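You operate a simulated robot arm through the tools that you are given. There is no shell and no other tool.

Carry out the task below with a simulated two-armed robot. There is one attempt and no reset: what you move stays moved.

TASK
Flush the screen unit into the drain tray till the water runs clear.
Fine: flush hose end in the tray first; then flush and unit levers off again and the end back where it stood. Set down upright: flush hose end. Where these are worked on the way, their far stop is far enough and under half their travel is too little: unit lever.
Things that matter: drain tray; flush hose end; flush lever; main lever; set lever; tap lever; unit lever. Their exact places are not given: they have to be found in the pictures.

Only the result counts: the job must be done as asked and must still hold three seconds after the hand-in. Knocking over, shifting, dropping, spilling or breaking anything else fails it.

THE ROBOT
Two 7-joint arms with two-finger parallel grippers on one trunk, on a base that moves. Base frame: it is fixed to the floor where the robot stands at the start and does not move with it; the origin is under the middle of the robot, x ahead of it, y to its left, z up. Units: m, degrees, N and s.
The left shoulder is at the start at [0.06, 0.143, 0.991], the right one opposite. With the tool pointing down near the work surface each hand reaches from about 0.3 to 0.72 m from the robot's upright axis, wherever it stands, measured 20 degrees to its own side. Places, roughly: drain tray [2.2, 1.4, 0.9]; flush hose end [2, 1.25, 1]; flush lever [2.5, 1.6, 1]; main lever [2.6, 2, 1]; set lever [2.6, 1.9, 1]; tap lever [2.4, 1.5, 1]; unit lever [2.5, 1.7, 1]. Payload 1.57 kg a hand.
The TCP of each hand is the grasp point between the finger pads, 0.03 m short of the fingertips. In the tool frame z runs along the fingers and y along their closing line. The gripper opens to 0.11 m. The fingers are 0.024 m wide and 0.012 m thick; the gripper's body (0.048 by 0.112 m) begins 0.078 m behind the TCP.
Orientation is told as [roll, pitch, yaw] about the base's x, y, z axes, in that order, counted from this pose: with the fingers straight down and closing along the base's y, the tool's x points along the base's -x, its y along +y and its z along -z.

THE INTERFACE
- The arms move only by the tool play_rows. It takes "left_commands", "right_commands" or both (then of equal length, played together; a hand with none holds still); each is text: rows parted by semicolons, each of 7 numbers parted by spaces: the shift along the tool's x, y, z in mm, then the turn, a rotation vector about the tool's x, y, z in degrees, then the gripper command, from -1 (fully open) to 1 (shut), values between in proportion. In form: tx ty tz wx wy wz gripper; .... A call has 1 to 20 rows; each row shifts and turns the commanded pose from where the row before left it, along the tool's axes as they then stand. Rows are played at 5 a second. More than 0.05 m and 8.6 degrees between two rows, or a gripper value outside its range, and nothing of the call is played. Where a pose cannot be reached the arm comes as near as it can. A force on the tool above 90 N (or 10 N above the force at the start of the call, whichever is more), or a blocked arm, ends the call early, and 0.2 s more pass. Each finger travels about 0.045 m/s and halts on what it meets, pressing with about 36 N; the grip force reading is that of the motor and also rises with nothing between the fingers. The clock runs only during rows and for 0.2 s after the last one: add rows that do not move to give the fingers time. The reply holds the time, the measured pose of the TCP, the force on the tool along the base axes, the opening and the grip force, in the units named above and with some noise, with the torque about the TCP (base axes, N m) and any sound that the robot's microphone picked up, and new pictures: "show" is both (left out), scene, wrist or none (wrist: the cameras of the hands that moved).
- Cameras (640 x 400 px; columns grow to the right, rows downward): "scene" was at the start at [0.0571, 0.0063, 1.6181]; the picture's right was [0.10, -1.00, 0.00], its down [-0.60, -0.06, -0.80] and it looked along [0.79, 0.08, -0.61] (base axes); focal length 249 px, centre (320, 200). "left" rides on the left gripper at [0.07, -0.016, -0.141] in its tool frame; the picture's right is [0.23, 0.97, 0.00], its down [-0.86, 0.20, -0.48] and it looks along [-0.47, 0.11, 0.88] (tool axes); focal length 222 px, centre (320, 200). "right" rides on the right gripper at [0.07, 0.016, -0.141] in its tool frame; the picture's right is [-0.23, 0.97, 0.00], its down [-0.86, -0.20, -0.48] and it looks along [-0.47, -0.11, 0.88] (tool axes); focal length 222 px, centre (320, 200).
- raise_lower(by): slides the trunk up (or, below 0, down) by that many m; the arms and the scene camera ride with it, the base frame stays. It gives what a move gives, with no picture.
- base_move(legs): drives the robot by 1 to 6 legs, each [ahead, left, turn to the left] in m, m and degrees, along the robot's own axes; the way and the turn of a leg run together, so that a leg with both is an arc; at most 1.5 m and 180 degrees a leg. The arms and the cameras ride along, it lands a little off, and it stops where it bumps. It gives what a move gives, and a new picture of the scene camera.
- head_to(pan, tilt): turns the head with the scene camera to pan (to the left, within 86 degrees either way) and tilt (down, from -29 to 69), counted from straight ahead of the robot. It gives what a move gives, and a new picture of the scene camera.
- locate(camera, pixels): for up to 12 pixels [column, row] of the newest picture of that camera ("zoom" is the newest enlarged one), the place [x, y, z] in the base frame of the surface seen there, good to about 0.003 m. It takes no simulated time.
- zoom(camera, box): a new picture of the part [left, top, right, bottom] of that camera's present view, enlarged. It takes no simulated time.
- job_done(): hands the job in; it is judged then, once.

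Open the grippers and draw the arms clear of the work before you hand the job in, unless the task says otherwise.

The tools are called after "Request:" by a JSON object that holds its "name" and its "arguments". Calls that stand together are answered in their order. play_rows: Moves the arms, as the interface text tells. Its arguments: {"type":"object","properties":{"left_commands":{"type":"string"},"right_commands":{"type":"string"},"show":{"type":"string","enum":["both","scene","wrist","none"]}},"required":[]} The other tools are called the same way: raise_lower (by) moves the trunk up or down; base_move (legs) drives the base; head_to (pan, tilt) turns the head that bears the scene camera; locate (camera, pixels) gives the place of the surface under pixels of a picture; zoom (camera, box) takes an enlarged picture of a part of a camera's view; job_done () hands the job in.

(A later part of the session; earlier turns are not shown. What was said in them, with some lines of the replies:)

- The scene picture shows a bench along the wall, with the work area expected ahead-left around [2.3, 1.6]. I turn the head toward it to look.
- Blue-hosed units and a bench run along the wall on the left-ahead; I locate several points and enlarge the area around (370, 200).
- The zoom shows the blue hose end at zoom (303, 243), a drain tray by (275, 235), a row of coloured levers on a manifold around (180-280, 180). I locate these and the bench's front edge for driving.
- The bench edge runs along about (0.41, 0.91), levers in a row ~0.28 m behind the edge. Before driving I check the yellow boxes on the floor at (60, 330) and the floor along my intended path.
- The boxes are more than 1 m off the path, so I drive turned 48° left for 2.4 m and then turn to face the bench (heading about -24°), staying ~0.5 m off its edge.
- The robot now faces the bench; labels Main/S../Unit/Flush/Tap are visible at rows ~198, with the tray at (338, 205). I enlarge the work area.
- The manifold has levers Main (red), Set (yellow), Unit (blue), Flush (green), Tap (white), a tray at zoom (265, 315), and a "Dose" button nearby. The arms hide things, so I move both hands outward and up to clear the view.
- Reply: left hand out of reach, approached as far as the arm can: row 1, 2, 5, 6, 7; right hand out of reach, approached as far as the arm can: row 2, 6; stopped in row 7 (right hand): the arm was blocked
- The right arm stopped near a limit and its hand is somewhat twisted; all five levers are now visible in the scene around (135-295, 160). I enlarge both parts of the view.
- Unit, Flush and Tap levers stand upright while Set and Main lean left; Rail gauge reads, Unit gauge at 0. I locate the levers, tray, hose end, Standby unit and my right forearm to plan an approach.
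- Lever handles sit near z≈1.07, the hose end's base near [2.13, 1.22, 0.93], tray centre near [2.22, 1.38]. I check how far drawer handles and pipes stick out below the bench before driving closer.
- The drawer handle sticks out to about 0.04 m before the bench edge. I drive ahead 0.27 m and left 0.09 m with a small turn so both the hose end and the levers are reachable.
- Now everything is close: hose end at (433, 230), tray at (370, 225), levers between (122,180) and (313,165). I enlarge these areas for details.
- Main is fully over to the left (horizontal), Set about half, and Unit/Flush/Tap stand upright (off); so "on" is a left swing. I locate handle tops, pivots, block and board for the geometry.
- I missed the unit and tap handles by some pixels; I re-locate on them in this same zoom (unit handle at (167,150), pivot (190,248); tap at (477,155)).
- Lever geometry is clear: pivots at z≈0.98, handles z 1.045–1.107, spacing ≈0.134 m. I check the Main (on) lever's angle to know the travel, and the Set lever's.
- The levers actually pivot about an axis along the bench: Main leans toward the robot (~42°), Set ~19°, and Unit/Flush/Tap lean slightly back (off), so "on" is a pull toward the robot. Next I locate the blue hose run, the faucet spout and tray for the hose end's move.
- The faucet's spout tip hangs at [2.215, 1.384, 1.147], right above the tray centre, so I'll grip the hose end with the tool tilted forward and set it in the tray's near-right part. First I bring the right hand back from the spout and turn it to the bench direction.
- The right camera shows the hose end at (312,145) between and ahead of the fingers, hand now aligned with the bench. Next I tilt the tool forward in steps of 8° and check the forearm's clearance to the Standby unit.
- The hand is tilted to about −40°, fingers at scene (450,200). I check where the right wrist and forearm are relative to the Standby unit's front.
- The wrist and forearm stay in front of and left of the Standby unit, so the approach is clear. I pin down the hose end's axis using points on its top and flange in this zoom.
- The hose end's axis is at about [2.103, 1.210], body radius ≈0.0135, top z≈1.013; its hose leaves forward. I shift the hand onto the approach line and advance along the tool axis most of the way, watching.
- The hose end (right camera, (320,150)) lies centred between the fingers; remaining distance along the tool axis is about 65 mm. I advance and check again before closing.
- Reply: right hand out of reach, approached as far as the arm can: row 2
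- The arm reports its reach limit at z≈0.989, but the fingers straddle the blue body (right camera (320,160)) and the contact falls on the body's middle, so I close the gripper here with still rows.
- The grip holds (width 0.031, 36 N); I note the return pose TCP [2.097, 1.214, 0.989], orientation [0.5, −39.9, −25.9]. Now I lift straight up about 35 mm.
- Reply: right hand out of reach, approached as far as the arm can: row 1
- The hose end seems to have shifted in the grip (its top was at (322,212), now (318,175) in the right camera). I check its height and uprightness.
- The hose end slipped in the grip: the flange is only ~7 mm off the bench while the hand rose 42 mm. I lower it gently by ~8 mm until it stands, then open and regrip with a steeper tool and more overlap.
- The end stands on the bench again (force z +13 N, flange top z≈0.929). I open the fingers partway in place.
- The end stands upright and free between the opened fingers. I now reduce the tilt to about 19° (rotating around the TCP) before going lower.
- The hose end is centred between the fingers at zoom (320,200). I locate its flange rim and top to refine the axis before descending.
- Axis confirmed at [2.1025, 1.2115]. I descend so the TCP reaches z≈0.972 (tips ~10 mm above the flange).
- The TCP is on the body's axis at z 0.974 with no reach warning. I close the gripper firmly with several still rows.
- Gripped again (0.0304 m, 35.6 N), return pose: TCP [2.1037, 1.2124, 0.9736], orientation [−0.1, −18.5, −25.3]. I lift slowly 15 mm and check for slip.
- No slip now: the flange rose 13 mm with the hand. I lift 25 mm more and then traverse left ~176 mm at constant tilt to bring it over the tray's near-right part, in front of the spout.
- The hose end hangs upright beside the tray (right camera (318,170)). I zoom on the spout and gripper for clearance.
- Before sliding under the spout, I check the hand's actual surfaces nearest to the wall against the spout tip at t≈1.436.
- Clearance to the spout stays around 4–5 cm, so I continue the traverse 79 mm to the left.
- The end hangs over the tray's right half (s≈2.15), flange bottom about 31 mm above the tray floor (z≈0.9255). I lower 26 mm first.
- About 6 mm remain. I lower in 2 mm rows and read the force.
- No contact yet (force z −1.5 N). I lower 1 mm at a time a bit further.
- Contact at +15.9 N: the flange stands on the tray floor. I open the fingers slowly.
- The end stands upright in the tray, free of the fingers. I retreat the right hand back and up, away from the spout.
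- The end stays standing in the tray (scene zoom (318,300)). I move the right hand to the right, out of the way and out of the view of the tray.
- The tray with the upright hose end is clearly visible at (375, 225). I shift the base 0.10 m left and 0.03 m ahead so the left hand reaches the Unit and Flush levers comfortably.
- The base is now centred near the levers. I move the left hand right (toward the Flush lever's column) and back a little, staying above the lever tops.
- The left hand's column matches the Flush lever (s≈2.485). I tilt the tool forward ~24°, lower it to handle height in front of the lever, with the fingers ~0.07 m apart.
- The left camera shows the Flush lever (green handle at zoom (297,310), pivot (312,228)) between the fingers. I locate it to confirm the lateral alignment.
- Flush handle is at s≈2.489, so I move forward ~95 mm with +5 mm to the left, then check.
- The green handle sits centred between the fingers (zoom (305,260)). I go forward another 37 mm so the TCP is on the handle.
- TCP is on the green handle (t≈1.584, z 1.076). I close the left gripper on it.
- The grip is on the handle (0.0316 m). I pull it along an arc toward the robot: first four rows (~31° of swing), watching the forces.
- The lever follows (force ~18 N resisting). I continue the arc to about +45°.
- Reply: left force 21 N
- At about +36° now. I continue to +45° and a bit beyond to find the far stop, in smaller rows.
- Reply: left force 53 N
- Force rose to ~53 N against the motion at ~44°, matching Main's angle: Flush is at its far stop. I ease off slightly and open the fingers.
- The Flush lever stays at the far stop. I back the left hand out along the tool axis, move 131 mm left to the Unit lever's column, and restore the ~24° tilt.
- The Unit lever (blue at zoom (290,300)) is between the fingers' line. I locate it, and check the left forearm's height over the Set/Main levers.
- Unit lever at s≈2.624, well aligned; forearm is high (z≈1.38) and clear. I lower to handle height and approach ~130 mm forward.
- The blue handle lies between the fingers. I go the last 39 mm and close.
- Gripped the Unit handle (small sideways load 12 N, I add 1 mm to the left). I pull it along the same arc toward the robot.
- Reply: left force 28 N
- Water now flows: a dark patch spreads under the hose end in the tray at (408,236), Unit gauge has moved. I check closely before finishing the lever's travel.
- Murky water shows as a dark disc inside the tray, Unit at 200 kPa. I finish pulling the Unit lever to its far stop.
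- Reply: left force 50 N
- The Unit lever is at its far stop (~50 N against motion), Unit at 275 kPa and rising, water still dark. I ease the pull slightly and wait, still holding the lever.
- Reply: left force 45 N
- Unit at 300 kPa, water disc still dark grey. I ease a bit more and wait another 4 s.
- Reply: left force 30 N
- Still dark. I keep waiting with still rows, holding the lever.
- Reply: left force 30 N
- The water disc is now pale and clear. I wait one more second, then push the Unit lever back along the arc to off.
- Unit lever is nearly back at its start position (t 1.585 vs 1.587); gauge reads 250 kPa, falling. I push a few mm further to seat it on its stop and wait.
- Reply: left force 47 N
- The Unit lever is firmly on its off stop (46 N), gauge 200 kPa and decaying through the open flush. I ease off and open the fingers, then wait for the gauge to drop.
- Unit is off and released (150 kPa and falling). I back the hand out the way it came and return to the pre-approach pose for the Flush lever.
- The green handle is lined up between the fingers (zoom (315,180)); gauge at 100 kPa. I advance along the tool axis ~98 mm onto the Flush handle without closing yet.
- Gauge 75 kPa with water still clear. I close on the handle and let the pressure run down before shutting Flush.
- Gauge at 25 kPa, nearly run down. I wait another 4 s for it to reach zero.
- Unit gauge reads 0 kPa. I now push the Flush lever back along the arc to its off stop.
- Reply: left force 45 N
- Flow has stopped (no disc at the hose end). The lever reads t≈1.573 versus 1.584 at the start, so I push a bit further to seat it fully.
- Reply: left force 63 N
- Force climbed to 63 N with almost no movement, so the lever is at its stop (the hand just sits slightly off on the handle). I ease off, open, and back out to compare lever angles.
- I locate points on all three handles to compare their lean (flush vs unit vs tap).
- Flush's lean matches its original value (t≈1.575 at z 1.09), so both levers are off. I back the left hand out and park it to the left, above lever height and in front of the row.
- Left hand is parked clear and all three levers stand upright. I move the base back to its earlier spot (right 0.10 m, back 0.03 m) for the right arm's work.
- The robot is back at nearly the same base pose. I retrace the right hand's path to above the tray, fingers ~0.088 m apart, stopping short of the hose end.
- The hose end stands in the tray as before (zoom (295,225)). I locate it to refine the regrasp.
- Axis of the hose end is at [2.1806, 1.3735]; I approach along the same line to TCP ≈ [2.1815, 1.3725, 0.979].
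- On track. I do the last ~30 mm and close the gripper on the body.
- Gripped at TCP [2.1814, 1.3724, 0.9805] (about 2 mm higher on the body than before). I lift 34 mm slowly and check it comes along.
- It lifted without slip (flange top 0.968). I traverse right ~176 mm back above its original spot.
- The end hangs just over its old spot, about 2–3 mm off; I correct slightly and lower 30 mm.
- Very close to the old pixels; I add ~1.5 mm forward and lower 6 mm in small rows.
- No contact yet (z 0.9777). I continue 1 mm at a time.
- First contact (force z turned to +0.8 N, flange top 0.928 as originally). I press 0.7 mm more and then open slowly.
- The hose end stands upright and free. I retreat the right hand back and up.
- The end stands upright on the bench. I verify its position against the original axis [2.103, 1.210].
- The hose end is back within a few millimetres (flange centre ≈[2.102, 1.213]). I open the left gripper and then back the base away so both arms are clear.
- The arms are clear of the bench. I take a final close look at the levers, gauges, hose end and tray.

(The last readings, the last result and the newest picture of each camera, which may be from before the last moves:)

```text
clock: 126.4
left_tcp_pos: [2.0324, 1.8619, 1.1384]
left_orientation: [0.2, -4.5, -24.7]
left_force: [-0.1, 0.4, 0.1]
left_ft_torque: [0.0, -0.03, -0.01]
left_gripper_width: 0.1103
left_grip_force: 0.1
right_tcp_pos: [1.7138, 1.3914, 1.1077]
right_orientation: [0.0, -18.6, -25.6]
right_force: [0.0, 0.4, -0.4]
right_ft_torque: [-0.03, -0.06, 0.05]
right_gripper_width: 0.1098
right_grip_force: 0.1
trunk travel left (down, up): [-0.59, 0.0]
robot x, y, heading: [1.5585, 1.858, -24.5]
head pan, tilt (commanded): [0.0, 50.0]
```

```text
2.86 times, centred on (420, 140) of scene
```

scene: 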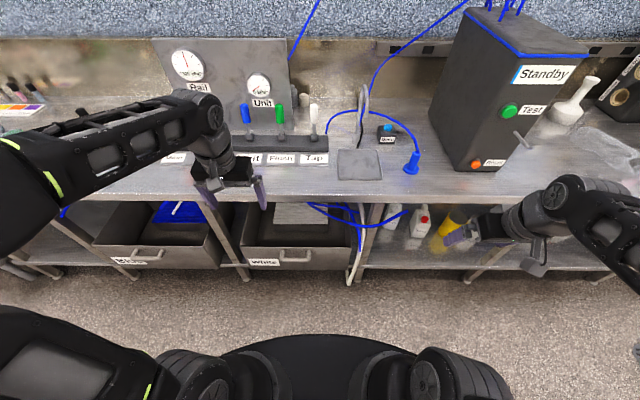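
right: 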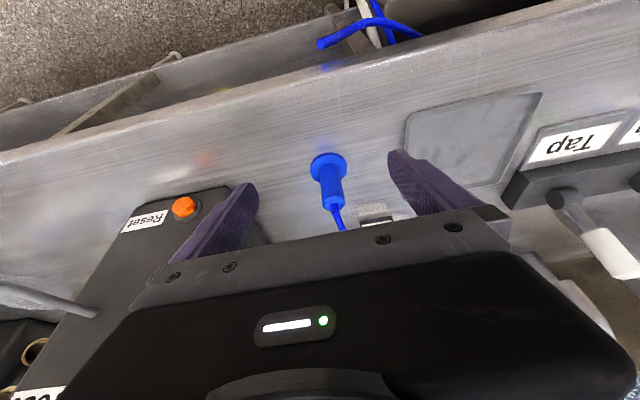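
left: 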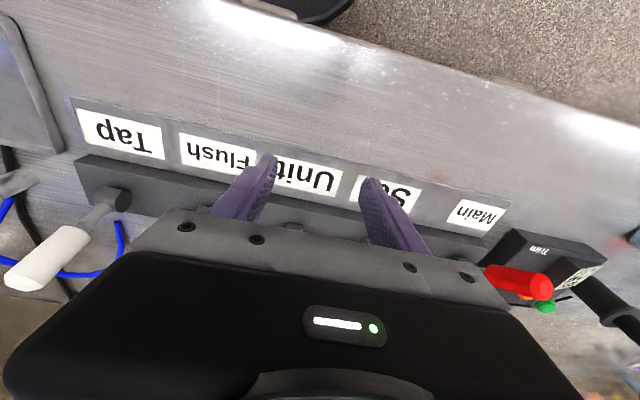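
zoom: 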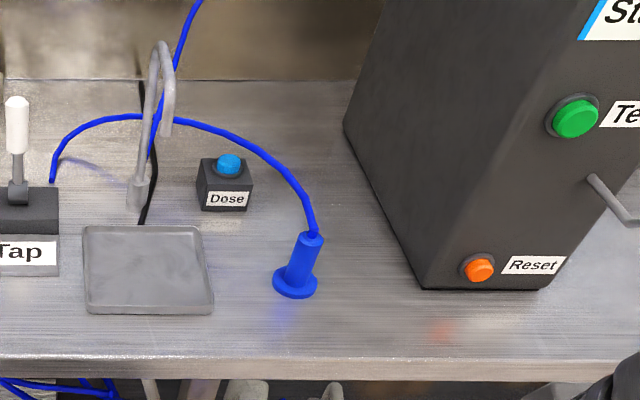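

The final pictures show Rail at 300 kPa, Unit at 0 kPa, the Unit/Flush/Tap levers upright, and the tray in place. The hose end is upright at its old spot and both arms are clear with open grippers, so I hand the job in.

Request:
{"name": "job_done", "arguments": {}}

```text
The job is handed in.
```

The screen unit was flushed into the drain tray until the water ran clear, and the job is handed in. The judging result was not shown to me.

- **Flush:** I stood the hose end in the tray, then pulled the flush lever and the unit lever to their far stops. The water came out dark and had turned clear about 11 seconds after the unit lever reached its stop. The unit gauge reached 300 kPa.
- **Shut-off:** I turned the unit lever off first, waited for its gauge to fall to 0 kPa, then turned the flush lever off. I did not touch the main, set or tap levers.
- **Hose end:** It stands upright about 2 to 5 mm from where it first stood, close to the limit of what the position readings can resolve.

My first grip on the hose end slipped. It rose about 7 mm while the hand rose 42 mm, so I lowered it back onto the bench, where it stayed upright, and gripped it again lower down. I saw no water outside the tray, and nothing else was moved or knocked. Both arms are drawn back with the grippers open.
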